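You operate a simulated robot arm through the tools that you are given. There is no shell and no other tool. Be economical: measure what you need, move in short steps, check, and stop when the job is done.

You are at the controls of a simulated robot arm. One attempt, no reset.

## Task
Take the slack out of the cable, lock the knob and test-pull.
Fine: undo the lock screw first; the red pointer ends in the green band with the top plate sitting. Where these are worked on the way, their far stop is far enough and under half their travel is too little: lock screw.

Only the result counts: the job must be done as asked and must still hold three seconds after the hand-in. Knocking over, shifting, dropping, spilling or breaking anything else fails it.

## Robot
A 6-joint arm with a two-finger parallel gripper, fixed in place. Base frame: the origin is at the foot of the arm, x ahead of it, y to its left, z up. Units: m, degrees, N and s.
With the tool pointing down near the work surface it reaches from about 0.12 to 0.64 m from the base axis. Its first joint turns from -66.0 to 66.0 degrees. Payload 2.9 kg.
The tool frame sits at the grasp point between the pads (the TCP): z along the fingers, y along the line on which they close. The tips reach 0.03 m beyond it. The gripper opens to 0.11 m. The fingers are 0.02 m wide and 0.01 m thick; the gripper's body (0.048 by 0.112 m) begins 0.055 m behind the TCP.
Orientation is that of the tool frame in the base frame, as a unit quaternion [w, x, y, z]. With the fingers straight down and closing along the base's y, the tool's x points along the base's -x, its y along +y and its z along -z.

## Interface
- The arm moves only by the tool servo_tool. Its argument "rows" is one flat list of numbers, 7 for each row, row after row: the finger opening in mm, from 0 to 110, then the shift along the tool's x, y, z in units of 50 mm (1.0 is 50 mm), then the turn, a rotation vector about the tool's x, y, z in units of 4 degrees (1.0 is 4 degrees). In form: [jaw, x, y, z, rx, ry, rz, jaw, x, y, z, rx, ry, rz, ...]. A call has 1 to 10 rows; each row shifts and turns the commanded pose from where the row before left it, along the tool's axes as they then stand. A call with a number of a shift or a turn outside -1 to 1 is refused whole. A row lasts 0.2 s, in which the tool goes at most 0.05 m and 8.6 degrees; a call with a longer step from one row to the next is refused whole, and so is a gripper value outside its range. Where a pose cannot be reached the arm comes as near as it can. A force on the tool above 70 N (or 10 N above the force at the start of the call, whichever is more), or a blocked arm, ends the call early, and 0.2 s more pass. Each finger travels about 0.108 m/s and halts on what it meets, pressing with about 27 N; the grip force reading is that of the motor and also rises with nothing between the fingers. The clock runs only during rows and for 0.2 s after the last one: add rows that do not move to give the fingers time. The reply holds the time, the measured pose of the TCP, the force on the tool along the base axes, the opening and the grip force, in the units named above and with some noise, with the torque about the TCP (base axes, N m) and any sound that the robot's microphone picked up.
- Cameras (640 x 400 px; columns grow to the right, rows downward): "scene" is fixed at [0.0803, 0.4313, 1.4012]; the picture's right is [-0.75, -0.66, 0.00], its down [-0.27, 0.31, -0.91] and it looks along [0.60, -0.69, -0.41] (base axes); focal length 238 px, centre (320, 200). "wrist" rides on the gripper at [0.073, 0.017, -0.103] in the tool frame; the picture's right is [-0.23, 0.97, 0.00], its down [-0.76, -0.18, -0.62] and it looks along [-0.61, -0.14, 0.78] (tool axes); focal length 222 px, centre (320, 200). There is no depth. A picture from a camera that has moved, and an enlarged one, comes with that camera's place and axes in the base frame and with its lens.
- capture(camera): a new picture of that camera. It takes no simulated time.
- close_up(camera, box): a new picture of the part [left, top, right, bottom] of that camera's present view, enlarged. It takes no simulated time.
- finish_job(): hands the job in; it is judged then, once.

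Go step by step. Nothing tells you positions but the pictures and the camera data: compare them with the known pose of the tool, close in by small moves and look again before you grip or let go. The budget is 120 turns and 76 pictures, counting those below and the enlarged ones. Unless the task says otherwise, let go and move clear before handing in, and close with one line.

The tools are called after "Call:" as a command line: name --argument value ..., lists and objects as JSON in quotes. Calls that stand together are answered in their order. servo_tool: Moves the arm, as the interface text tells. Its arguments: {"type":"object","properties":{"rows":{"type":"array","items":{"type":"number"}}},"required":["rows"]} The other tools are called the same way: capture (camera) takes a picture; close_up (camera, box) takes an enlarged picture of a part of a camera's view; finish_job () hands the job in.

At the start:

```text
clock: 0.0
eef_pos: [0.276, -0.1559, 1.3713]
tcp_rot: [0.001, 0.0, 1.0, 0.0]
contact_force: [0.3, 0.5, -0.1]
torque: [-0.02, -0.01, -0.02]
gripper_width: 0.1099
grip_force: 0.0
```

scene: 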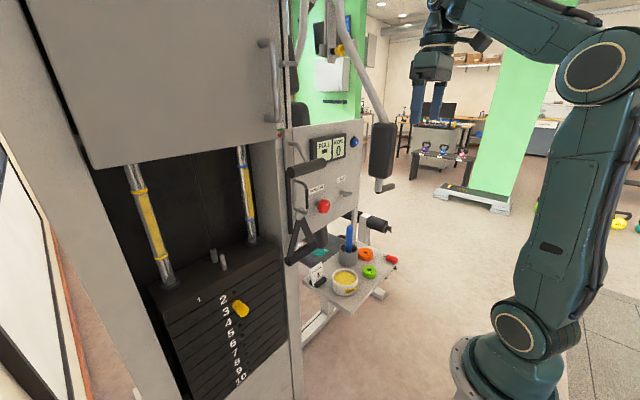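
wrist: 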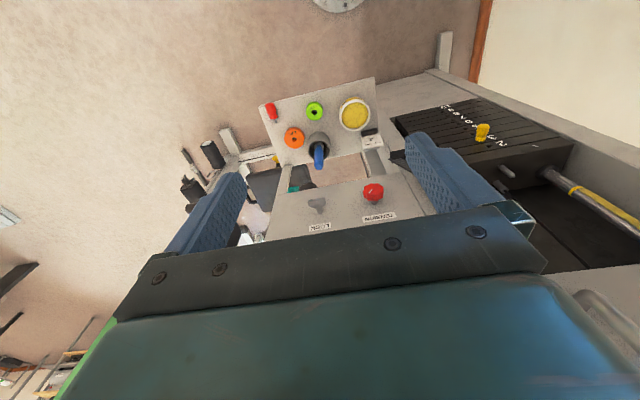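

I see a cable weight machine with a panel carrying a red tension knob, a lock screw, a display and a pull handle. I'll look closer first.

Call:
close_up --camera "scene" --box '[270, 120, 430, 220]'

Call:
close_up --camera "scene" --box '[270, 180, 430, 280]'

Call:
close_up --camera "wrist" --box '[240, 140, 440, 265]'

Call:
close_up --camera "scene" --box '[270, 0, 430, 100]'

```text
4.00 times, centred on (350, 170) of scene
camera zoom: at [0.0803, 0.4313, 1.4012], right [-0.75, -0.66, 0.0], down [-0.27, 0.31, -0.91], along [0.6, -0.69, -0.41], focal length 954 px, centre (200, 320)
```

zoom: 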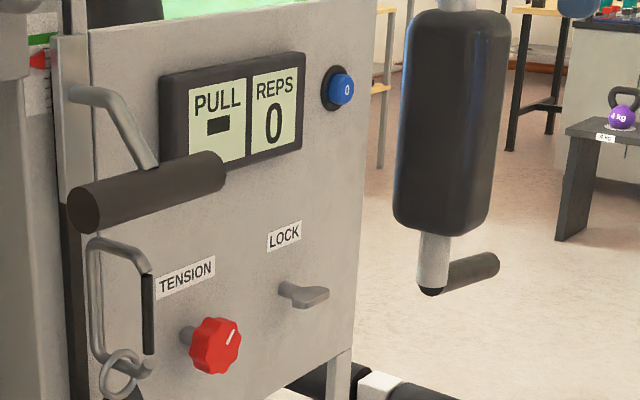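

```text
4.00 times, centred on (350, 230) of scene
camera zoom: at [0.0803, 0.4313, 1.4012], right [-0.75, -0.66, 0.0], down [-0.27, 0.31, -0.91], along [0.6, -0.69, -0.41], focal length 954 px, centre (200, 80)
```

zoom: 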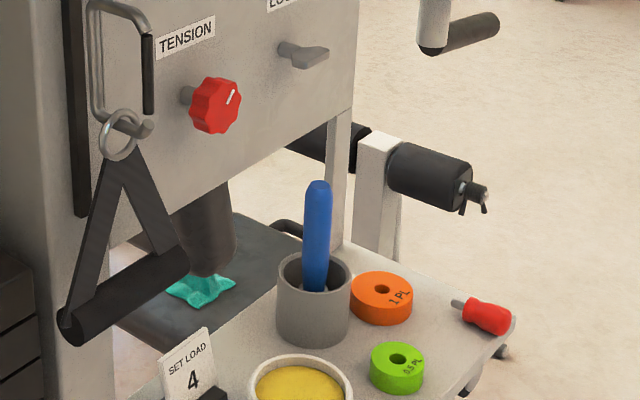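

```text
3.20 times, centred on (340, 202) of wrist
camera zoom: at [0.2031, -0.1398, 1.4734], right [0.23, 0.97, 0.0], down [0.76, -0.18, 0.62], along [0.61, -0.14, -0.78], focal length 711 px, centre (256, 192)
```

zoom: 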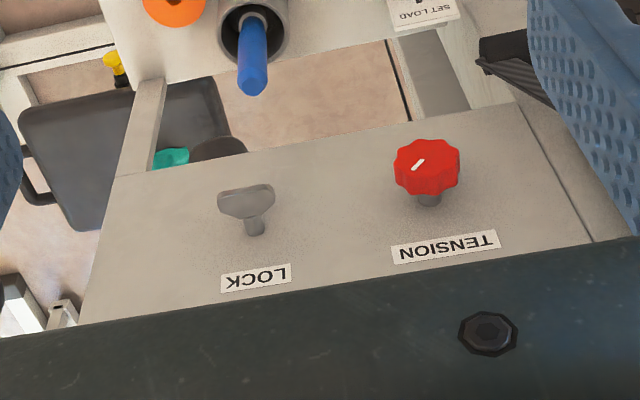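

```text
4.00 times, centred on (350, 50) of scene
camera zoom: at [0.0803, 0.4313, 1.4012], right [-0.75, -0.66, 0.0], down [-0.27, 0.31, -0.91], along [0.6, -0.69, -0.41], focal length 954 px, centre (200, 800)
```

zoom: 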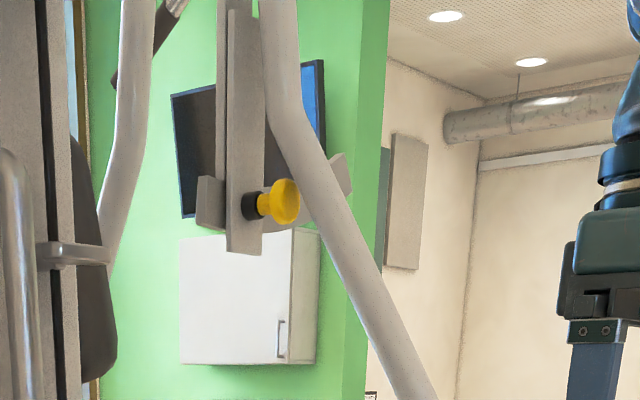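

Call:
close_up --camera "scene" --box '[270, 120, 334, 160]'

Call:
close_up --camera "scene" --box '[276, 150, 340, 190]'

Call:
close_up --camera "scene" --box '[272, 190, 368, 250]'

Call:
close_up --camera "scene" --box '[120, 130, 280, 330]'

```text
10.00 times, centred on (302, 140) of scene
camera zoom: at [0.0803, 0.4313, 1.4012], right [-0.75, -0.66, 0.0], down [-0.27, 0.31, -0.91], along [0.6, -0.69, -0.41], focal length 2385 px, centre (500, 800)
```

zoom: 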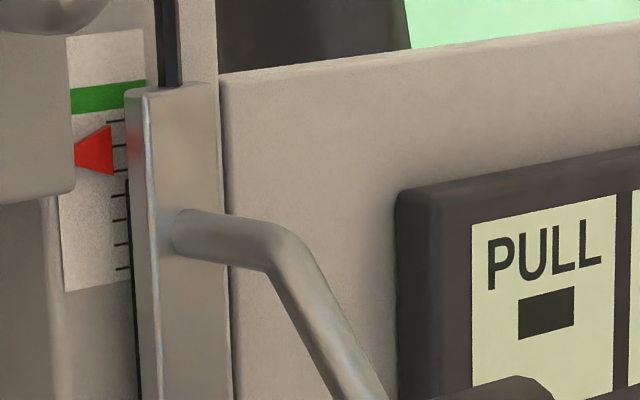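

```text
10.00 times, centred on (308, 170) of scene
camera zoom: at [0.0803, 0.4313, 1.4012], right [-0.75, -0.66, 0.0], down [-0.27, 0.31, -0.91], along [0.6, -0.69, -0.41], focal length 2385 px, centre (440, 500)
```

zoom: 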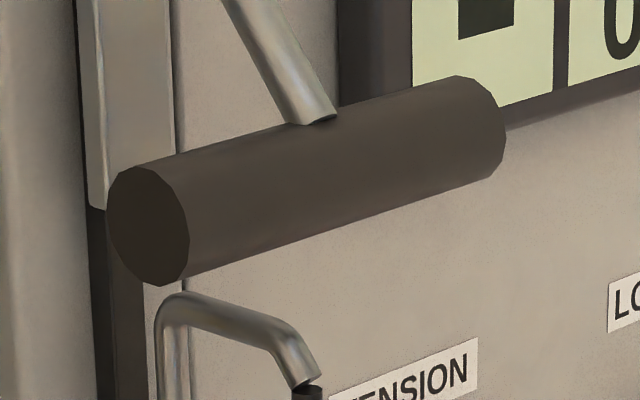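

```text
6.67 times, centred on (320, 220) of scene
camera zoom: at [0.0803, 0.4313, 1.4012], right [-0.75, -0.66, 0.0], down [-0.27, 0.31, -0.91], along [0.6, -0.69, -0.41], focal length 1590 px, centre (320, 67)
```

zoom: 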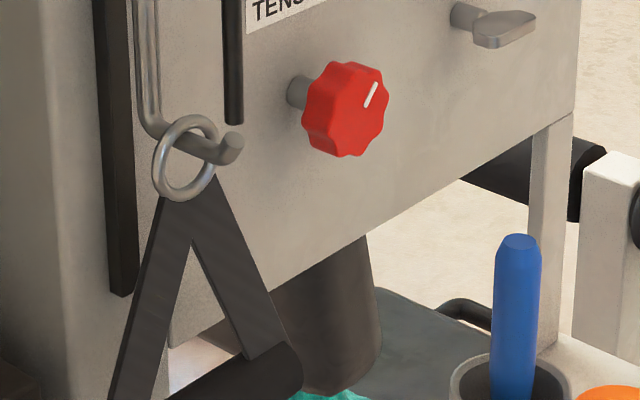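

```text
2.00 times, centred on (200, 230) of scene
camera zoom: at [0.0803, 0.4313, 1.4012], right [-0.75, -0.66, 0.0], down [-0.27, 0.31, -0.91], along [0.6, -0.69, -0.41], focal length 477 px, centre (560, 140)
```

zoom: 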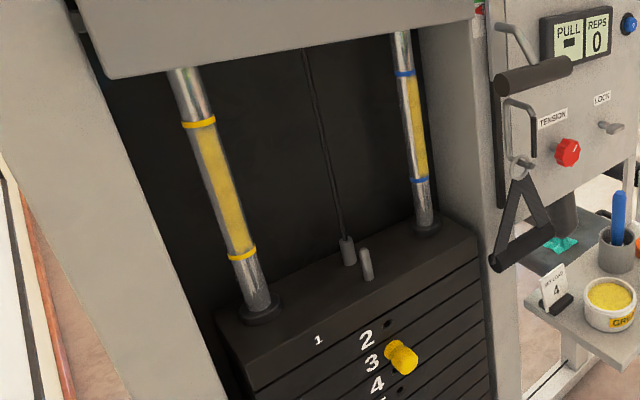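

Estimates: red knob ≈ (0.518,-0.090,1.074), lock wing ≈ (0.520,-0.220,1.075), panel facing -x. I'll first turn the tool to point at the panel.

Call:
servo_tool --rows '[110, 0, 0, 0, 0, -1, 0, 110, 0, 0, 0, 0, -1, 0, 110, 0, 0, 0, 0, -1, 0, 110, 0, 0, 0, 0, -1, 0, 110, 0, 0, 0, 0, -1, 0, 110, 0, 0, 0, 0, -1, 0, 110, 0, 0, 0, 0, -1, 0, 110, 0, 0, 0, 0, -1, 0, 110, 0, 0, 0, 0, -1, 0, 110, 0, 0, 0, 0, -1, 0]'

Call:
servo_tool --rows '[110, 0, 0, 0, 0, -1, 0, 110, 0, 0, 0, 0, -1, 0, 110, 0, 0, 0, 0, -1, 0, 110, 0, 0, 0, 0, -1, 0, 110, 0, 0, 0, 0, -1, 0, 110, 0, 0, 0, 0, -1, 0, 110, 0, 0, 0, 0, -1, 0, 110, 0, 0, 0, 0, -1, 0, 110, 0, 0, 0, 0, -1, 0, 110, 0, 0, 0, 0, -1, 0]'

Call:
servo_tool --rows '[110, 0, 0, 0, 0, -1, 0, 110, 0, 0, 0, 0, -1, 0, 110, 0, 0, 0, 0, -0.5, 0, 110, 0, 0, 0, 0, 0, 0]'

Call:
capture --camera "wrist"

Call:
capture --camera "scene"

```text
clock: 2.2
eef_pos: [0.2732, -0.1701, 1.4518]
tcp_rot: [0.34, 0.0, 0.94, 0.001]
contact_force: [0.1, 0.1, -0.4]
torque: [0.03, 0.01, 0.02]
gripper_width: 0.11
grip_force: 0.2
out of reach, approached as far as the arm can: row 7, 8, 9, 10
```

```text
clock: 4.4
eef_pos: [0.3338, -0.1417, 1.5889]
tcp_rot: [0.574, 0.006, 0.819, 0.003]
contact_force: [0.0, 0.5, -0.6]
torque: [0.0, 0.0, 0.02]
gripper_width: 0.1103
grip_force: 0.0
out of reach, approached as far as the arm can: row 1, 2, 3, 4, 5, 6, 7, 8, 9, 10
```

```text
clock: 5.4
eef_pos: [0.3344, -0.1414, 1.5881]
tcp_rot: [0.573, 0.007, 0.819, 0.002]
contact_force: [-0.3, 0.7, 0.1]
torque: [0.02, -0.04, 0.01]
gripper_width: 0.1099
grip_force: 0.1
out of reach, approached as far as the arm can: row 1, 2
```

```text
65 pictures are left
camera wrist: at [0.2107, -0.1236, 1.5548], right [0.09, 0.97, 0.22], down [-0.33, -0.19, 0.93], along [0.94, -0.15, 0.3], focal length 222 px, centre (320, 200)
```

wrist: 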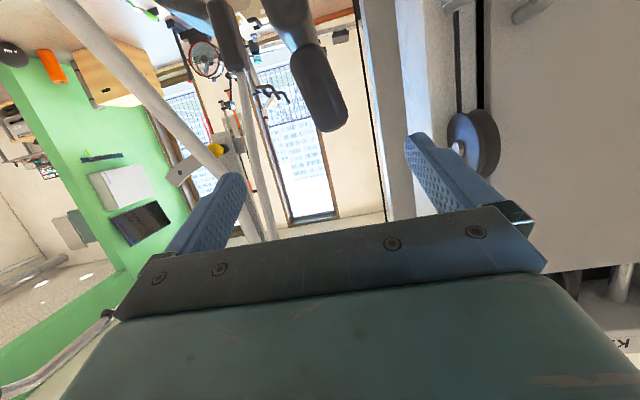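

```text
64 pictures are left
```

scene: 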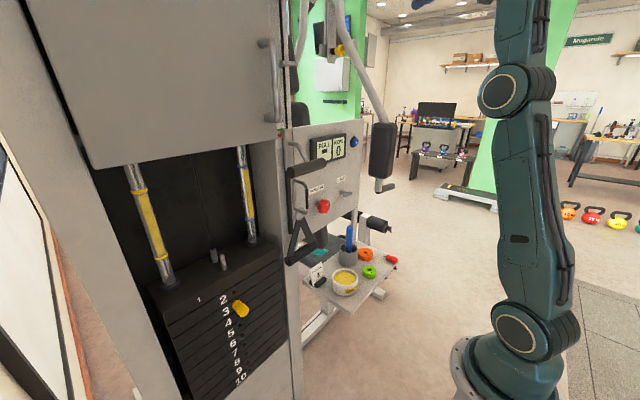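

The tool stopped short near the upper reach limit (about 20° from horizontal); moving lower should free it. I'll descend to panel height well in front of the panel.

Call:
servo_tool --rows '[110, 0.8, -0.15, 0.29, 0, 0, 0, 110, 0.8, -0.15, 0.29, 0, 0, 0, 110, 0.8, -0.15, 0.29, 0, 0, 0, 110, 0.8, -0.15, 0.29, 0, 0, 0, 110, 0.8, -0.15, 0.29, 0, 0, 0, 110, 0.8, -0.15, 0.29, 0, 0, 0, 110, 0.8, -0.15, 0.29, 0, 0, 0, 110, 0.8, -0.15, 0.29, 0, 0, 0, 110, 0.8, -0.15, 0.29, 0, 0, 0, 110, 0.8, -0.15, 0.29, 0, 0, 0]'

Call:
capture --camera "wrist"

```text
clock: 7.6
eef_pos: [0.3336, -0.1406, 1.5882]
tcp_rot: [0.573, 0.007, 0.819, 0.002]
contact_force: [-0.6, 0.0, 0.1]
torque: [0.0, -0.02, -0.01]
gripper_width: 0.1098
grip_force: 0.0
out of reach, approached as far as the arm can: row 1, 2, 3, 4, 5, 6, 7, 8, 9, 10
```

```text
63 pictures are left
camera wrist: at [0.2107, -0.1236, 1.5548], right [0.09, 0.97, 0.22], down [-0.33, -0.19, 0.93], along [0.94, -0.15, 0.3], focal length 222 px, centre (320, 200)
```

wrist: 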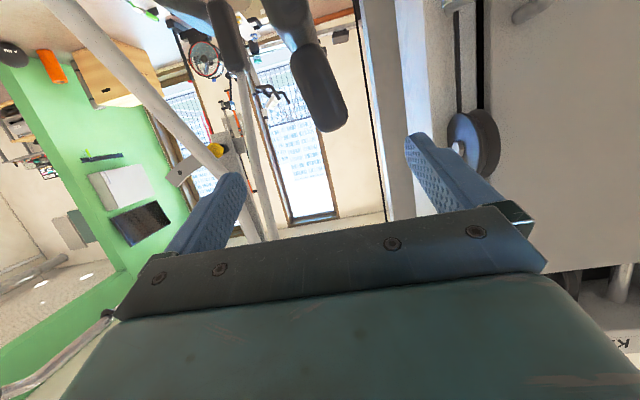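

The arm seems wedged in a near-straight-up posture. I'll reverse the turn to get back to a sound posture.

Call:
servo_tool --rows '[110, 0, 0, 0, 0, 1, 0, 110, 0, 0, 0, 0, 1, 0, 110, 0, 0, 0, 0, 1, 0, 110, 0, 0, 0, 0, 1, 0]'

Call:
capture --camera "scene"

```text
clock: 8.6
eef_pos: [0.3375, -0.1275, 1.5734]
tcp_rot: [0.471, 0.008, 0.882, 0.001]
contact_force: [-0.6, -0.1, -1.5]
torque: [-0.02, -0.06, 0.03]
gripper_width: 0.1101
grip_force: 0.0
out of reach, approached as far as the arm can: row 2, 3, 4
```

```text
62 pictures are left
```

scene: 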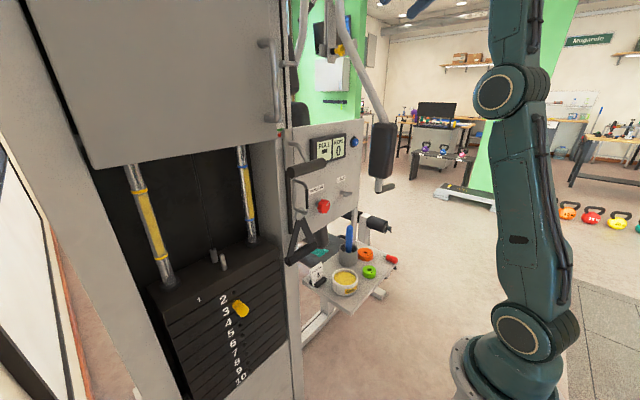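

Call:
servo_tool --rows '[110, 0.33, 0, 0.22, 0, 1, 0, 110, 0.33, 0, 0.25, 0, 1, 0, 110, 0.3, 0, 0.28, 0, 1, 0, 110, 0.3, 0, 0.3, 0, 1, 0, 110, 0.28, 0, 0.3, 0, 1, 0, 110, 0.25, 0, 0.32, 0, 1, 0]'

```text
clock: 10.0
eef_pos: [0.3344, -0.1278, 1.4488]
tcp_rot: [0.276, 0.006, 0.961, 0.004]
contact_force: [-0.6, 0.5, -0.1]
torque: [0.01, 0.02, -0.02]
gripper_width: 0.11
grip_force: 0.0
```

Call:
servo_tool --rows '[110, 0.5, 0, 0.6, 0, 0, 0, 110, 0.5, 0, 0.6, 0, 0, 0, 110, 0.5, 0, 0.6, 0, 0, 0, 110, 0.5, 0, 0.6, 0, 0, 0, 110, 0.5, 0, 0.6, 0, 0, 0, 110, 0.5, 0, 0.6, 0, 0, 0]'

Call:
capture --camera "scene"

```text
clock: 11.4
eef_pos: [0.3242, -0.1451, 1.4132]
tcp_rot: [0.275, 0.005, 0.962, 0.006]
contact_force: [-0.4, 0.0, 1.2]
torque: [0.0, -0.01, 0.02]
gripper_width: 0.1103
grip_force: 0.0
out of reach, approached as far as the arm can: row 1, 2, 3, 4, 5, 6
```

```text
61 pictures are left
```

scene: 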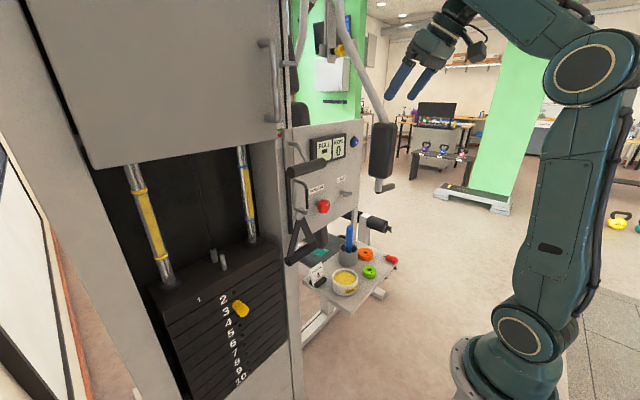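

The arm got stuck crossing the wrist's straight position while turned sideways. I'll return the tool to pointing down, move to y≈0, descend, then swing the tool up in the arm's own plane.

Call:
servo_tool --rows '[110, 0, 0.3, 0, 0, 1, 0, 110, 0, 0.3, 0, 0, 1, 0, 110, 0, 0.3, 0, 0, 1, 0, 110, 0, 0.3, 0, 0, 1, 0, 110, 0, 0.3, 0, 0, 1, 0, 110, 0, 0.3, 0, 0, 1, 0, 110, 0, 0.3, 0, 0, 1, 0, 110, 0, 0.3, 0, 0, 1, 0, 110, 0, 0.3, 0, 0, 0, 0]'

```text
clock: 12.9
eef_pos: [0.3283, -0.0532, 1.412]
tcp_rot: [0.072, -0.003, 0.997, 0.0]
contact_force: [13.3, 1.1, -14.2]
torque: [-0.3, 0.24, -0.31]
gripper_width: 0.11
grip_force: 0.0
out of reach, approached as far as the arm can: row 7
stopped in row 7: the force on the tool passed its limit at 107 N (the readings are from after the stop); the commanded pose is now the measured one
```

Call:
capture --camera "scene"

Call:
capture --camera "wrist"

```text
60 pictures are left
```

scene: 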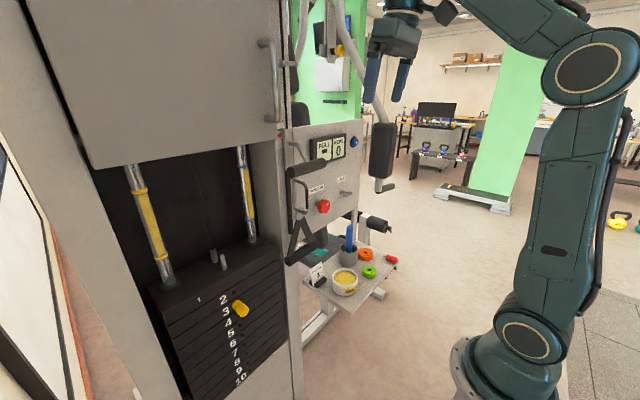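

```text
59 pictures are left
camera wrist: at [0.2414, -0.0374, 1.5037], right [0.22, 0.98, 0.03], down [0.67, -0.17, 0.73], along [0.71, -0.13, -0.69], focal length 222 px, centre (320, 200)
```

wrist: 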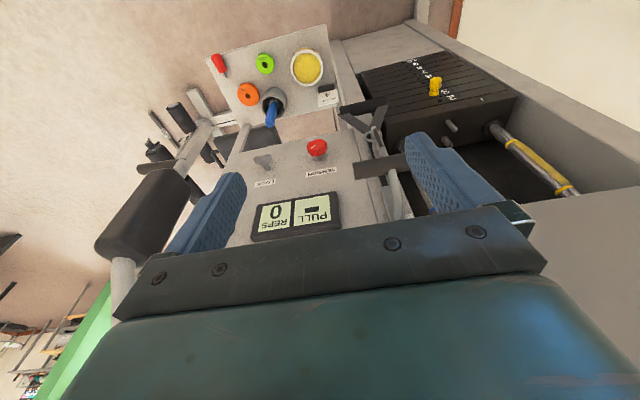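

Call:
servo_tool --rows '[110, 0, 0, 0, 0, 0, 0, 110, 0, 0, 0, 0, 0, 0]'

```text
clock: 13.5
eef_pos: [0.3276, -0.0522, 1.4117]
tcp_rot: [0.072, -0.004, 0.997, 0.001]
contact_force: [20.6, -1.7, -25.4]
torque: [-0.15, 0.0, -0.12]
gripper_width: 0.1099
grip_force: 0.0
```

The wrist camera is pressing on the forearm at this pitch; I'll ease the pitch back and descend, which opens that angle.

Call:
servo_tool --rows '[110, 0, 0, 0, 0, -1, 0, 110, 0, 0, 0, 0, -1, 0, 110, 0, 0, 0, 0, -1, 0]'

Call:
servo_tool --rows '[110, 0.1, 0.2, 0.5, 0, 0, 0, 110, 0.2, 0.2, 0.5, 0, 0, 0]'

```text
clock: 14.3
eef_pos: [0.3285, -0.0539, 1.4131]
tcp_rot: [0.174, -0.004, 0.985, 0.002]
contact_force: [-0.8, 0.1, 0.9]
torque: [0.0, 0.0, -0.03]
gripper_width: 0.1102
grip_force: 0.1
```

```text
clock: 14.9
eef_pos: [0.3303, -0.0316, 1.3623]
tcp_rot: [0.174, -0.009, 0.985, 0.0]
contact_force: [-1.2, 0.1, 0.0]
torque: [0.06, -0.06, 0.0]
gripper_width: 0.1103
grip_force: 0.0
```

Call:
servo_tool --rows '[110, 0.27, 0.3, 0.75, 0, 0, 0, 110, 0.27, 0.3, 0.75, 0, 0, 0, 110, 0.27, 0, 0.75, 0, 0, 0, 110, 0.27, 0, 0.75, 0, 0, 0, 110, 0.27, 0, 0.75, 0, 0, 0]'

Call:
capture --camera "scene"

```text
clock: 16.1
eef_pos: [0.3437, -0.0492, 1.2329]
tcp_rot: [0.17, -0.001, 0.985, -0.024]
contact_force: [0.3, -0.1, -0.4]
torque: [0.01, 0.01, 0.01]
gripper_width: 0.1101
grip_force: 0.1
out of reach, approached as far as the arm can: row 1, 2
```

```text
58 pictures are left
```

scene: 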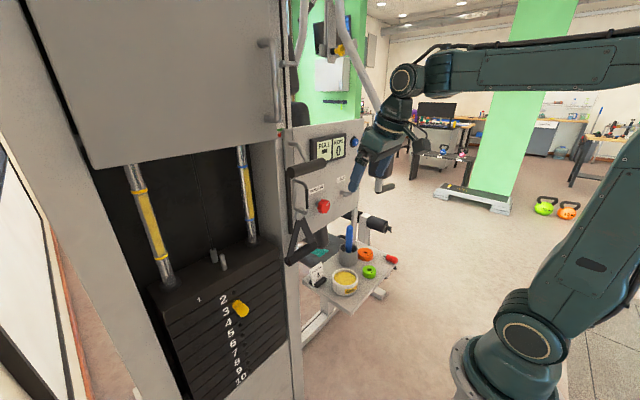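

Call:
servo_tool --rows '[110, 0, -0.6, 0, 0, -1, 0, 110, 0, -0.6, 0, 0, -1, 0, 110, 0, -0.6, 0, 0, -1, 0, 110, 0, -0.4, 0, 0, -1, 0]'

```text
clock: 17.1
eef_pos: [0.3426, -0.159, 1.2375]
tcp_rot: [0.306, -0.005, 0.952, -0.024]
contact_force: [-0.2, -0.1, 0.0]
torque: [0.0, 0.02, 0.04]
gripper_width: 0.11
grip_force: 0.1
```

Call:
servo_tool --rows '[110, 0.04, 0, 0.36, 0, -1, 0, 110, 0.04, 0, 0.36, 0, -1, 0, 110, 0.08, 0, 0.36, 0, -1, 0, 110, 0.1, 0, 0.35, 0, -1, 0, 110, 0.12, 0, 0.3, 0, -1, 0, 110, 0.15, 0, 0.2, 0, -1, 0]'

Call:
capture --camera "scene"

```text
clock: 18.5
eef_pos: [0.3911, -0.1641, 1.1478]
tcp_rot: [0.496, -0.009, 0.868, -0.023]
contact_force: [0.3, 0.3, -0.8]
torque: [-0.01, -0.02, -0.02]
gripper_width: 0.11
grip_force: 0.1
```

```text
57 pictures are left
```

scene: 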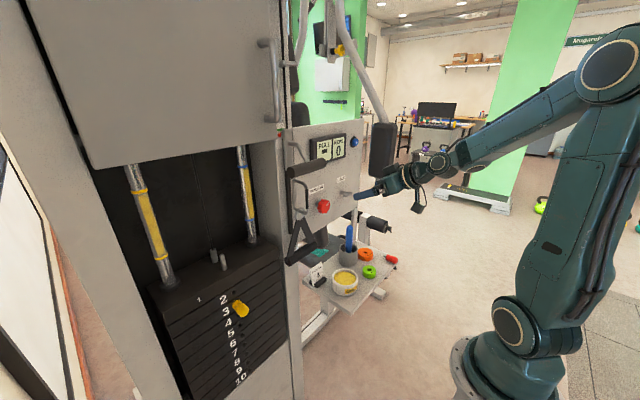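

Call:
servo_tool --rows '[110, 0.17, -0.14, 0.08, 0, -1, 0, 110, 0.17, -0.14, 0.08, 0, -1, 0, 110, 0.18, -0.14, 0.05, 0, -1, 0, 110, 0.18, -0.14, 0.05, 0, -1, 0, 110, 0.18, -0.14, 0.02, 0, -1, 0, 110, 0.2, -0.14, 0, 0, -1, 0, 110, 0.2, -0.14, 0, 0, -1, 0, 110, 0.2, -0.14, 0, 0, -0.6, 0]'

Call:
capture --camera "wrist"

```text
clock: 20.3
eef_pos: [0.4005, -0.2331, 1.0946]
tcp_rot: [0.701, -0.015, 0.712, -0.02]
contact_force: [-0.8, -0.7, 0.6]
torque: [-0.01, 0.03, 0.02]
gripper_width: 0.1098
grip_force: 0.1
out of reach, approached as far as the arm can: row 7, 8
```

```text
56 pictures are left
camera wrist: at [0.2953, -0.2184, 1.0227], right [0.01, 0.98, 0.18], down [-0.61, -0.14, 0.78], along [0.79, -0.12, 0.6], focal length 222 px, centre (320, 200)
```

wrist: 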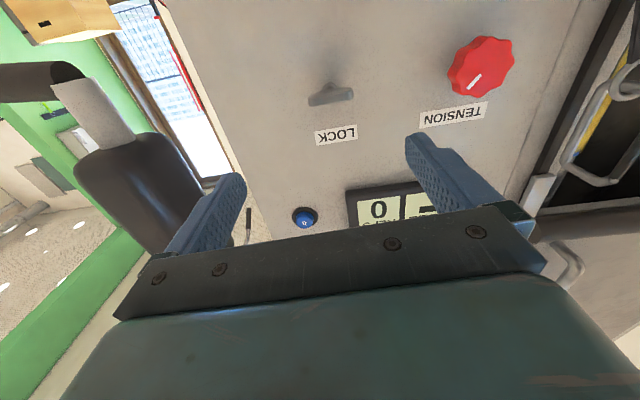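

Wing confirmed near (0.52,-0.22,1.073), lying horizontal. I'll roll the tool +90° about its axis so the jaws close vertically over it.

Call:
servo_tool --rows '[110, 0, 0, 0, 0, 0, 1, 110, 0, 0, 0, 0, 0, 1, 110, 0, 0, 0, 0, 0, 1, 110, 0, 0, 0, 0, 0, 1, 110, 0, 0, 0, 0, 0, 1, 110, 0, 0, 0, 0, 0, 1, 110, 0, 0, 0, 0, 0, 1, 110, 0, 0, 0, 0, 0, 1, 110, 0, 0, 0, 0, 0, 1, 110, 0, 0, 0, 0, 0, 1]'

Call:
servo_tool --rows '[70, 0, 0, 0, 0, 0, 1, 50, 0, 0, 0, 0, 0, 1, 50, 0, 0, 0, 0, 0, 1, 50, 0, 0, 0, 0, 0, 1, 50, 0, 0, 0, 0, 0, 1, 50, 0, 0, 0, 0, 0, 1, 50, 0, 0, 0, 0, 0, 1, 50, 0, 0, 0, 0, 0, 1, 50, 0, 0, 0, 0, 0, 1, 50, 0, 0, 0, 0, 0, 1]'

```text
clock: 22.5
eef_pos: [0.4033, -0.2331, 1.1008]
tcp_rot: [0.669, 0.229, 0.671, 0.223]
contact_force: [0.3, 1.0, -0.4]
torque: [0.01, 0.02, 0.01]
gripper_width: 0.1099
grip_force: 0.1
out of reach, approached as far as the arm can: row 1
```

```text
clock: 24.7
eef_pos: [0.4039, -0.2349, 1.1002]
tcp_rot: [0.553, 0.444, 0.552, 0.439]
contact_force: [0.0, -0.2, 0.6]
torque: [0.02, -0.01, -0.01]
gripper_width: 0.0498
grip_force: 0.1
```

Call:
servo_tool --rows '[50, 0, 0, 0, 0, 0, 1, 50, 0, 0, 0, 0, 0, 1, 50, 0, 0, 0, 0, 0, 1, 50, 0.15, -0.26, 0, 0, 0, 0.2, 50, 0.15, -0.26, 0, 0, 0, 0, 50, 0, 0, 0, 0, 0, 0]'

Call:
capture --camera "wrist"

Call:
close_up --camera "scene" --box '[290, 150, 450, 250]'

```text
clock: 26.1
eef_pos: [0.4185, -0.2265, 1.0894]
tcp_rot: [0.499, 0.504, 0.5, 0.496]
contact_force: [-0.4, 0.6, 0.7]
torque: [0.03, 0.0, -0.04]
gripper_width: 0.0501
grip_force: 0.1
out of reach, approached as far as the arm can: row 4, 5
```

```text
55 pictures are left
camera wrist: at [0.3142, -0.1533, 1.1065], right [0.01, -0.23, 0.97], down [-0.63, -0.76, -0.17], along [0.78, -0.61, -0.15], focal length 222 px, centre (320, 200)
```

wrist: 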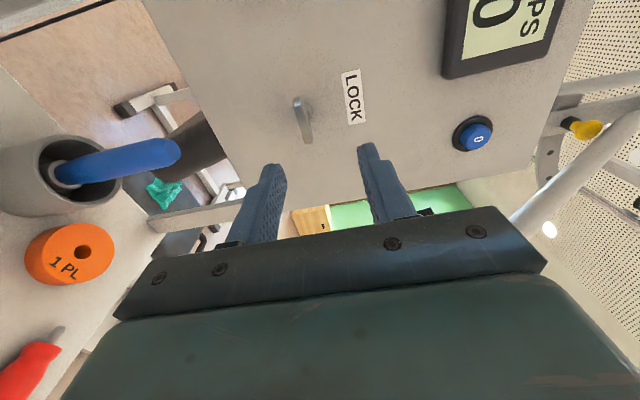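

```text
4.00 times, centred on (370, 200) of scene
camera zoom: at [0.0803, 0.4313, 1.4012], right [-0.75, -0.66, 0.0], down [-0.27, 0.31, -0.91], along [0.6, -0.69, -0.41], focal length 954 px, centre (120, 200)
```

zoom: 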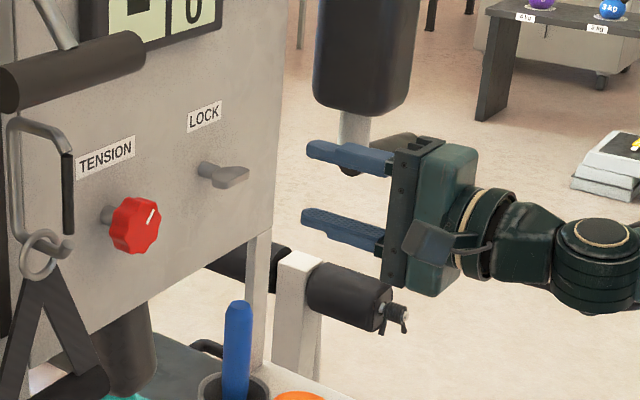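

Call:
servo_tool --rows '[50, 0, 0, 0.3, 0, 0, -1, 50, 0.08, -0.15, 0.3, 0, 0, 0, 50, 0.08, -0.15, 0.3, 0, 0, 0, 50, 0, 0, 0, 0, 0, 0]'

Call:
capture --camera "wrist"

```text
clock: 27.1
eef_pos: [0.4641, -0.2183, 1.0761]
tcp_rot: [0.518, 0.485, 0.516, 0.48]
contact_force: [-0.2, 0.1, 0.8]
torque: [0.01, 0.04, 0.01]
gripper_width: 0.05
grip_force: 0.1
```

```text
53 pictures are left
camera wrist: at [0.3593, -0.1454, 1.0868], right [0.0, -0.16, 0.99], down [-0.63, -0.77, -0.12], along [0.78, -0.62, -0.1], focal length 222 px, centre (320, 200)
```

wrist: 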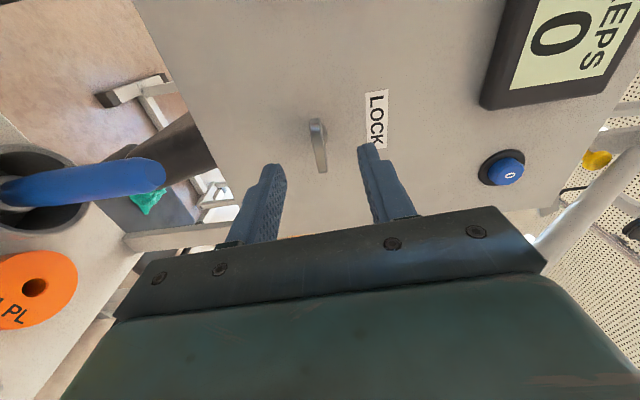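

Wing sits centred between the jaws. Move in and grip.

Call:
servo_tool --rows '[50, 0, 0, 0.4, 0, 0, 0, 50, 0, 0, 0.38, 0, 0, 0, 30, 0, 0, 0, 0, 0, 0, 20, 0, 0, 0, 0, 0, 0, 0, 0, 0, 0, 0, 0, 0, 0, 0, 0, 0, 0, 0, 0]'

Call:
capture --camera "wrist"

```text
clock: 28.5
eef_pos: [0.4998, -0.2203, 1.0746]
tcp_rot: [0.519, 0.484, 0.515, 0.481]
contact_force: [3.5, -0.6, -0.2]
torque: [0.04, -0.02, -0.01]
gripper_width: 0.0078
grip_force: 44.3
```

```text
52 pictures are left
camera wrist: at [0.3967, -0.1475, 1.0862], right [0.0, -0.16, 0.99], down [-0.63, -0.77, -0.13], along [0.78, -0.62, -0.1], focal length 222 px, centre (320, 200)
```

wrist: 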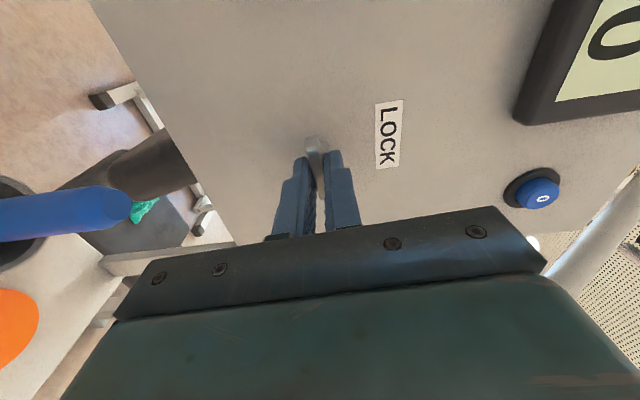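

Call:
servo_tool --rows '[0, 0, 0, 0, 0, 0, -1, 0, 0, 0, 0, 0, 0, -1, 0, 0, 0, 0, 0, 0, -1, 0, 0, 0, 0, 0, 0, -1]'

```text
clock: 29.5
eef_pos: [0.4999, -0.2213, 1.0756]
tcp_rot: [0.581, 0.408, 0.577, 0.404]
contact_force: [-22.2, -4.8, 5.1]
torque: [0.05, 0.15, 0.96]
gripper_width: 0.0077
grip_force: 45.0
```

Call:
servo_tool --rows '[0, 0, 0, -0.04, 0, 0, -1, 0, 0, 0, -0.02, 0, 0, -1, 0, 0, 0, -0.02, 0, 0, -1, 0, 0, 0, -0.02, 0, 0, -1]'

```text
clock: 30.5
eef_pos: [0.4979, -0.22, 1.0751]
tcp_rot: [0.632, 0.321, 0.629, 0.319]
contact_force: [32.7, -8.0, 8.3]
torque: [0.0, -0.28, -0.26]
gripper_width: 0.0081
grip_force: 44.7
```

Call:
servo_tool --rows '[0, 0, 0, 0.06, 0, 0, -1, 0, 0, 0, 0, 0, 0, -1, 0, 0, 0, 0, 0, 0, -1, 0, 0, 0, 0, 0, 0, -1, 0, 0, 0, 0, 0, 0, -1, 0, 0, 0, 0, 0, 0, -1]'

Call:
capture --camera "wrist"

```text
clock: 31.9
eef_pos: [0.4973, -0.2197, 1.0763]
tcp_rot: [0.684, 0.185, 0.681, 0.182]
contact_force: [-31.4, 3.8, 16.6]
torque: [0.02, -0.67, 0.19]
gripper_width: 0.0077
grip_force: 45.3
```

```text
51 pictures are left
camera wrist: at [0.3946, -0.1687, 1.02], right [0.0, 0.73, 0.68], down [-0.63, -0.53, 0.57], along [0.78, -0.43, 0.46], focal length 222 px, centre (320, 200)
```

wrist: 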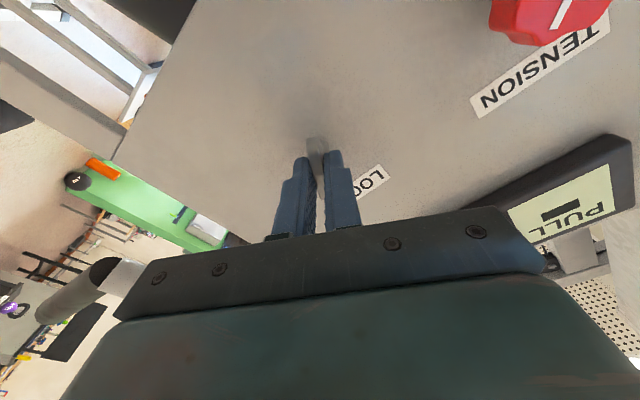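

Call:
servo_tool --rows '[0, 0, 0, -0.03, 0, 0, -1, 0, 0, 0, -0.01, 0, 0, -1, 0, 0, 0, -0.01, 0, 0, -1, 0, 0, 0, -0.01, 0, 0, -1, 0, 0, 0, -0.01, 0, 0, -1]'

```text
clock: 33.1
eef_pos: [0.498, -0.2193, 1.0746]
tcp_rot: [0.706, 0.064, 0.703, 0.059]
contact_force: [30.1, -0.7, 17.7]
torque: [0.08, -0.56, 0.25]
gripper_width: 0.008
grip_force: 45.6
```

Call:
servo_tool --rows '[0, 0, 0, 0.03, 0, 0, -1, 0, 0, 0, 0, 0, 0, -1, 0, 0, 0, 0, 0, 0, -1, 0, 0, 0, 0, 0, 0, -1, 0, 0, 0, 0, 0, 0, -1]'

```text
clock: 34.3
eef_pos: [0.4979, -0.2209, 1.0743]
tcp_rot: [0.705, -0.059, 0.703, -0.065]
contact_force: [12.5, -5.9, 22.6]
torque: [0.05, 0.56, 0.41]
gripper_width: 0.0078
grip_force: 44.9
```

Call:
servo_tool --rows '[0, -0.02, 0, 0.01, 0, 0, -1, 0, 0, 0, 0, 0, 0, -1, 0, 0, 0, 0, 0, 0, -1, 0, 0, 0, 0, 0, 0, -1, 0, 0, 0, 0, 0, 0, -1, 0, 0, 0, 0, 0, 0, -1]'

Call:
capture --camera "wrist"

```text
clock: 35.7
eef_pos: [0.4984, -0.2196, 1.0757]
tcp_rot: [0.676, -0.206, 0.677, -0.207]
contact_force: [-1.7, -1.1, 11.9]
torque: [-0.02, -1.22, 1.02]
gripper_width: 0.0076
grip_force: 45.1
```

```text
50 pictures are left
camera wrist: at [0.3937, -0.246, 1.0046], right [0.0, 0.94, -0.35], down [-0.62, 0.28, 0.73], along [0.78, 0.22, 0.58], focal length 222 px, centre (320, 200)
```

wrist: 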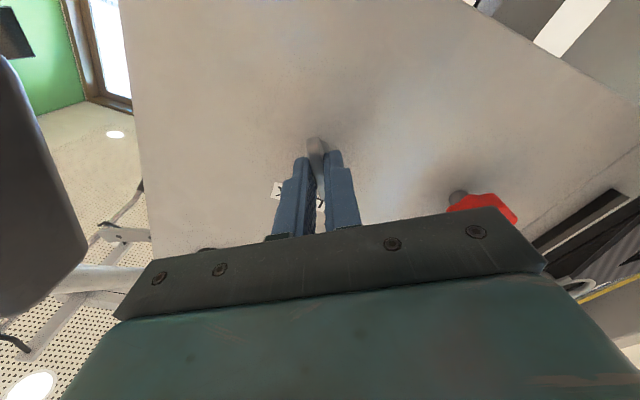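

Call:
servo_tool --rows '[0, 0, 0, 0, 0, 0, -1, 0, 0, 0, 0, 0, 0, -1, 0, 0, 0, 0, 0, 0, -1, 0, 0, 0, 0, 0, 0, -1, 0, 0, 0, 0, 0, 0, -1, 0, 0, 0, 0, 0, 0, -1]'

```text
clock: 37.1
eef_pos: [0.4972, -0.2197, 1.0759]
tcp_rot: [0.617, -0.341, 0.62, -0.344]
contact_force: [-19.1, 0.9, 7.6]
torque: [0.01, -0.32, 0.49]
gripper_width: 0.0075
grip_force: 44.7
```

Call:
servo_tool --rows '[0, 0, 0, -0.02, 0, 0, -1, 0, 0, 0, 0, 0, 0, -1, 0, 0, 0, 0, 0, 0, -1, 0, 0, 0, 0, 0, 0, -1, 0, 0, 0, 0, 0, 0, -1, 0, 0, 0, 0, 0, 0, -1]'

Call:
capture --camera "wrist"

```text
clock: 38.5
eef_pos: [0.4978, -0.2208, 1.0749]
tcp_rot: [0.533, -0.462, 0.535, -0.465]
contact_force: [15.7, 5.4, 4.2]
torque: [0.01, 0.09, -1.08]
gripper_width: 0.008
grip_force: 45.5
```

```text
49 pictures are left
camera wrist: at [0.3935, -0.2891, 1.0473], right [0.0, 0.36, -0.93], down [-0.62, 0.73, 0.28], along [0.78, 0.58, 0.23], focal length 222 px, centre (320, 200)
```

wrist: 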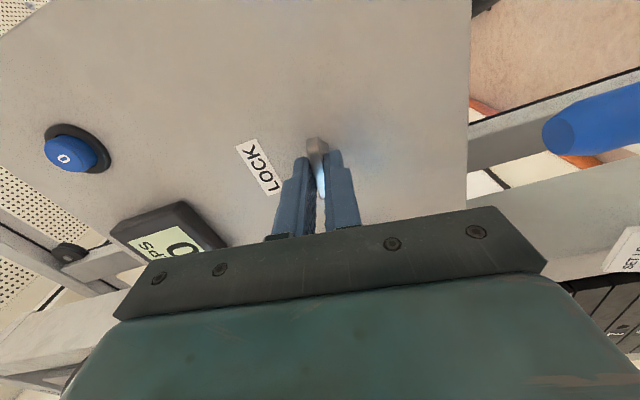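

Call:
servo_tool --rows '[0, 0, 0, 0, 0, 0, -1, 0, 0, 0, 0, 0, 0, -1, 0, 0, 0, 0, 0, 0, -1, 0, 0, 0, 0, 0, 0, -1]'

Call:
servo_tool --rows '[0, 0, 0, 0, 0, 0, -1, 0, 0, 0, 0, 0, 0, -1, 0, 0, 0, 0, 0, 0, -1, 0, 0, 0, 0, 0, 0, -1]'

```text
clock: 39.5
eef_pos: [0.4969, -0.2203, 1.0746]
tcp_rot: [-0.463, 0.532, -0.466, 0.535]
contact_force: [23.9, -1.9, 5.0]
torque: [1.07, -0.12, -0.4]
gripper_width: 0.0104
grip_force: 45.7
```

```text
clock: 40.5
eef_pos: [0.5042, -0.2222, 1.0764]
tcp_rot: [-0.386, 0.595, -0.406, 0.576]
contact_force: [-17.4, -0.5, 2.3]
torque: [1.45, -0.9, 0.49]
gripper_width: 0.0169
grip_force: 45.0
out of reach, approached as far as the arm can: row 3, 4
stopped in row 4: the force on the tool passed its limit at 86 N (the readings are from after the stop); the commanded pose is now the measured one
```

The torque rise shows the lock screw's far stop at about 180°. I'll relax the twist, open and look.

Call:
servo_tool --rows '[0, 0, 0, 0, 0, 0, 1, 0, 0, 0, 0, 0, 0, 1, 0, 0, 0, 0, 0, 0, 1, 10, 0, 0, 0, 0, 0, 1, 50, 0, 0, 0, 0, 0, 0, 50, 0, 0, 0, 0, 0, 0]'

Call:
servo_tool --rows '[50, 0, 0, -0.5, 0, 0, 0, 50, 0, 0, -0.5, 0, 0, 0, 50, 0, 0, 0, 0, 0, 0]'

Call:
capture --camera "wrist"

Call:
close_up --camera "scene" --box '[270, 130, 400, 230]'

```text
clock: 41.9
eef_pos: [0.5078, -0.2197, 1.076]
tcp_rot: [-0.462, 0.535, -0.482, 0.517]
contact_force: [-0.7, 0.3, 0.0]
torque: [0.01, -0.01, -0.02]
gripper_width: 0.0499
grip_force: 0.1
```

```text
clock: 42.7
eef_pos: [0.4575, -0.2221, 1.0772]
tcp_rot: [-0.461, 0.535, -0.483, 0.517]
contact_force: [0.4, 0.3, -0.1]
torque: [0.01, -0.01, 0.01]
gripper_width: 0.0501
grip_force: 0.0
```

```text
48 pictures are left
camera wrist: at [0.3529, -0.2954, 1.0721], right [-0.04, 0.12, -0.99], down [-0.61, 0.78, 0.12], along [0.79, 0.61, 0.04], focal length 222 px, centre (320, 200)
```

wrist: 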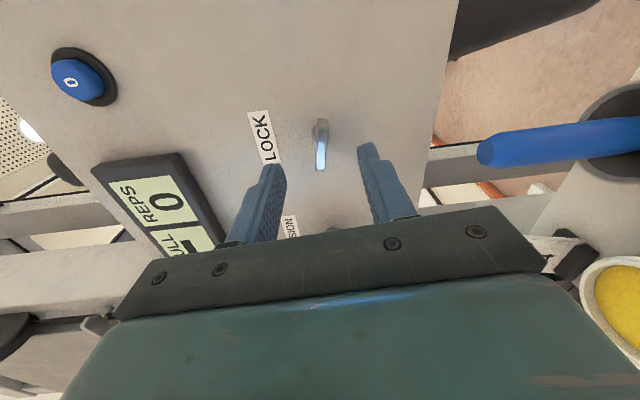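

```text
4.00 times, centred on (335, 180) of scene
camera zoom: at [0.0802, 0.4313, 1.4012], right [-0.75, -0.66, 0.0], down [-0.27, 0.31, -0.91], along [0.6, -0.69, -0.41], focal length 954 px, centre (260, 280)
```

zoom: 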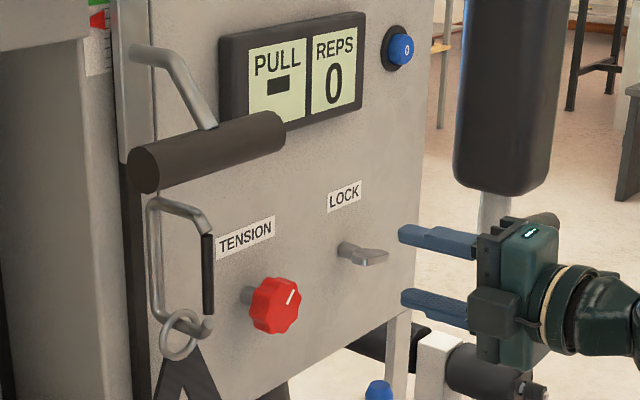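

Lock screw is undone to its stop. Next the red knob: shift to y≈-0.09 in front of it.

Call:
servo_tool --rows '[70, 0, 0, -0.3, 0.57, 0, 0, 70, -0.66, -0.05, 0, 0, 0, 0, 70, -0.66, -0.05, 0, 0, 0, 0, 70, -0.66, -0.05, 0, 0, 0, 0, 70, -0.66, -0.05, 0, 0, 0, 0, 70, 0, 0, 0, 0, 0, 0]'

Call:
capture --camera "wrist"

```text
clock: 44.1
eef_pos: [0.4633, -0.1019, 1.1017]
tcp_rot: [-0.47, 0.527, -0.475, 0.526]
contact_force: [0.3, -0.3, -0.2]
torque: [-0.01, 0.03, -0.01]
gripper_width: 0.0699
grip_force: 0.0
out of reach, approached as far as the arm can: row 1, 2, 3, 4, 5
```

```text
46 pictures are left
camera wrist: at [0.3588, -0.1757, 1.0926], right [0.0, 0.12, -0.99], down [-0.62, 0.78, 0.1], along [0.78, 0.62, 0.07], focal length 222 px, centre (320, 200)
```

wrist: 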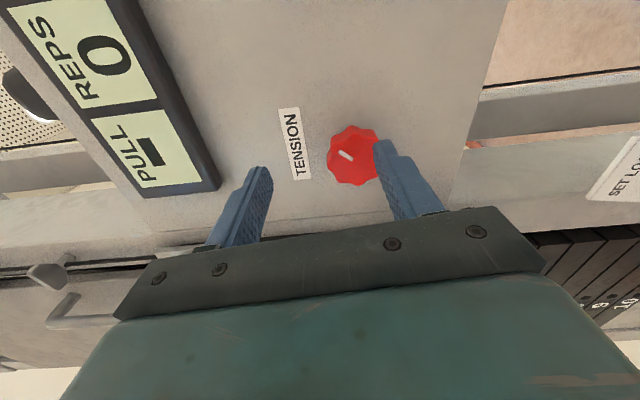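

Call:
servo_tool --rows '[110, 0, 0, 0, 0, 0, 0, 110, 0, 0, 0, 0, 0, 0, 110, -0.1, 0.15, 0.2, 0, 0, 0, 110, -0.1, 0.2, 0.2, 0, 0, 0, 110, 0, 0.2, 0.1, 0, 0, 0, 110, 0, 0, 0, 0, 0, 0]'

Call:
capture --camera "wrist"

```text
clock: 45.5
eef_pos: [0.4928, -0.097, 1.079]
tcp_rot: [-0.47, 0.527, -0.473, 0.526]
contact_force: [0.5, 0.1, -0.1]
torque: [0.0, 0.01, 0.03]
gripper_width: 0.1101
grip_force: 0.0
out of reach, approached as far as the arm can: row 5
```

```text
45 pictures are left
camera wrist: at [0.3875, -0.1712, 1.0687], right [0.0, 0.12, -0.99], down [-0.62, 0.78, 0.1], along [0.78, 0.62, 0.07], focal length 222 px, centre (320, 200)
```

wrist: 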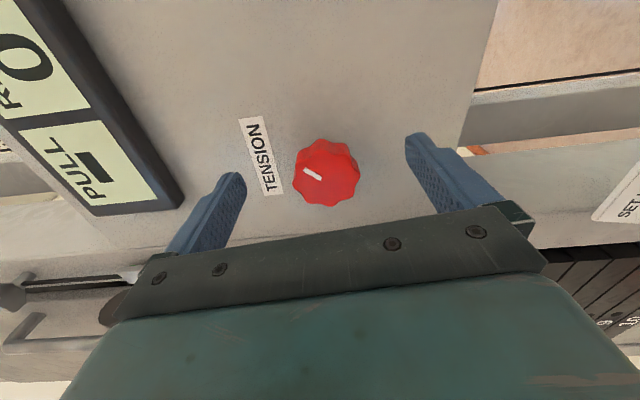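

Call:
servo_tool --rows '[110, -0.08, 0, 0.14, 0, 0, 0, 100, 0, 0.12, 0, 0, 0, 0, 80, 0, 0, 0, 0, 0, 0, 60, 0, 0, 0, 0, 0, 0, 30, 0, 0, 0, 0, 0, 0, 30, 0, 0, 0, 0, 0, 0, 30, 0, 0, 0, 0, 0, 0]'

Call:
capture --camera "wrist"

```text
clock: 47.1
eef_pos: [0.4994, -0.0939, 1.0758]
tcp_rot: [-0.473, 0.525, -0.472, 0.527]
contact_force: [-0.4, 4.3, 28.6]
torque: [0.14, -0.19, 0.23]
gripper_width: 0.0437
grip_force: 45.3
```

```text
44 pictures are left
camera wrist: at [0.3945, -0.1679, 1.0649], right [0.0, 0.12, -0.99], down [-0.62, 0.78, 0.09], along [0.78, 0.62, 0.08], focal length 222 px, centre (320, 200)
```

wrist: 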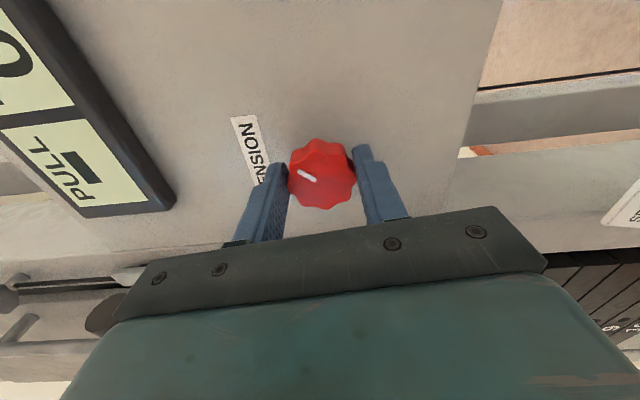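

Call:
servo_tool --rows '[30, 0, -0.02, 0, 0, 0, 0, 30, 0, 0, 0, 0, 0, 1, 30, 0, 0, 0, 0, 0, 1, 30, 0, 0, 0, 0, 0, 1, 30, 0, 0, 0, 0, 0, 1, 30, 0, 0, 0, 0, 0, 1]'

Call:
close_up --camera "scene" --box '[270, 110, 350, 160]'

Call:
capture --camera "wrist"

```text
clock: 48.5
eef_pos: [0.4989, -0.0944, 1.0738]
tcp_rot: [0.556, -0.436, 0.557, -0.437]
contact_force: [20.6, 4.5, 13.7]
torque: [0.04, -0.31, 1.04]
gripper_width: 0.0438
grip_force: 44.7
```

```text
8.00 times, centred on (310, 135) of scene
camera zoom: at [0.0807, 0.4315, 1.4011], right [-0.75, -0.66, 0.0], down [-0.27, 0.31, -0.91], along [0.6, -0.69, -0.41], focal length 1908 px, centre (400, 720)
```

zoom: 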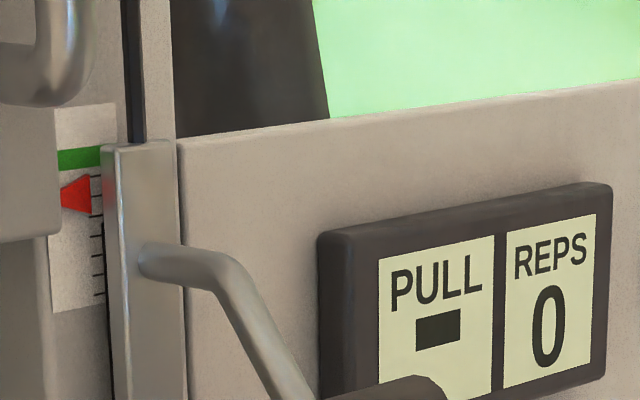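

```text
42 pictures are left
camera wrist: at [0.3943, -0.1604, 1.0394], right [0.0, 0.45, -0.89], down [-0.62, 0.7, 0.35], along [0.78, 0.55, 0.28], focal length 222 px, centre (320, 200)
```

wrist: 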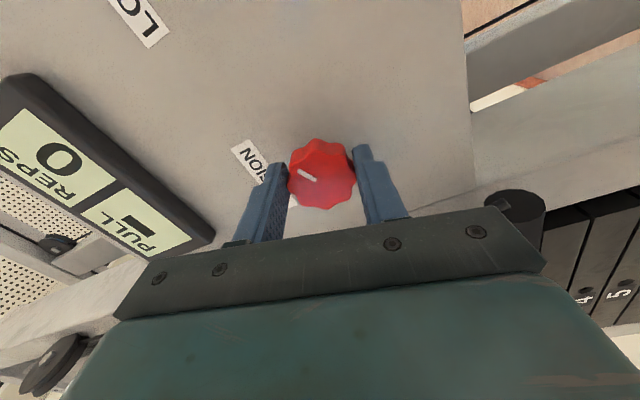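

The knob turns with the tool and the pointer is climbing toward the green band (about 1 px of 5.5 for 20°). Continue clockwise.

Call:
servo_tool --rows '[30, 0, 0, 0.02, 0, 0, 1, 30, 0, 0, 0, 0, 0, 1, 30, 0, 0, 0, 0, 0, 1, 30, 0, 0, 0, 0, 0, 1, 30, 0, 0, 0, 0, 0, 1, 30, 0, 0, 0, 0, 0, 1, 30, 0, 0, 0, 0, 0, 1, 30, 0, 0, 0, 0, 0, 1]'

Call:
close_up --camera "scene" --box '[270, 115, 318, 145]'

```text
clock: 50.3
eef_pos: [0.4982, -0.0929, 1.0721]
tcp_rot: [0.652, -0.267, 0.658, -0.264]
contact_force: [-6.1, 11.3, -31.1]
torque: [-0.13, 0.53, 0.5]
gripper_width: 0.0434
grip_force: 45.4
```

```text
13.33 times, centred on (294, 130) of scene
camera zoom: at [0.0806, 0.4316, 1.4011], right [-0.75, -0.66, 0.0], down [-0.27, 0.31, -0.91], along [0.6, -0.69, -0.41], focal length 3180 px, centre (667, 1133)
```

zoom: 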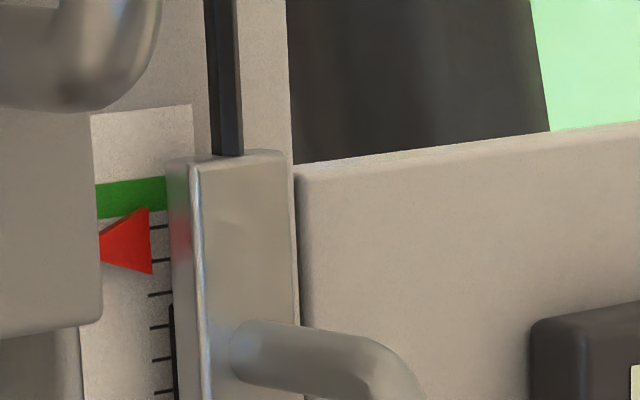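

Call:
servo_tool --rows '[30, 0.02, 0.01, 0, 0, 0, 1, 30, 0, 0, 0, 0, 0, 1, 30, 0, 0, 0, 0, 0, 1, 30, 0, 0, 0, 0, 0, 1, 30, 0, 0, 0, 0, 0, 1, 30, 0, 0, 0, 0, 0, 1, 30, 0, 0, 0, 0, 0, 1, 30, 0, 0, 0, 0, 0, 1, 30, 0, 0, 0, 0, 0, 1, 30, 0, 0, 0, 0, 0, 1]'

Call:
close_up --camera "scene" --box '[270, 115, 318, 145]'

```text
clock: 52.5
eef_pos: [0.4974, -0.0917, 1.0743]
tcp_rot: [0.707, -0.028, 0.706, -0.021]
contact_force: [1.1, 27.5, -8.9]
torque: [-0.09, 0.49, 0.33]
gripper_width: 0.0444
grip_force: 14.1
```

```text
13.33 times, centred on (294, 130) of scene
camera zoom: at [0.0804, 0.4322, 1.4009], right [-0.75, -0.66, 0.0], down [-0.27, 0.31, -0.91], along [0.6, -0.69, -0.41], focal length 3180 px, centre (667, 1133)
```

zoom: 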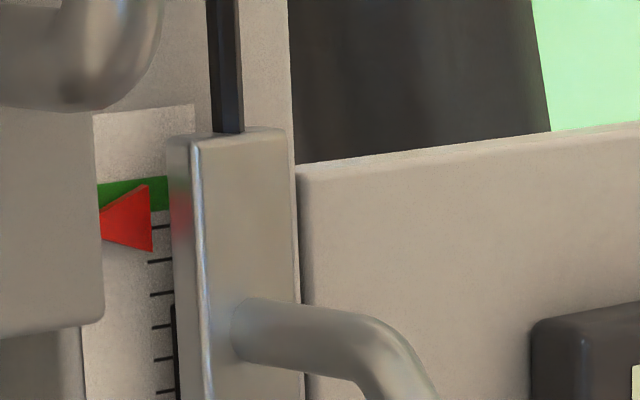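

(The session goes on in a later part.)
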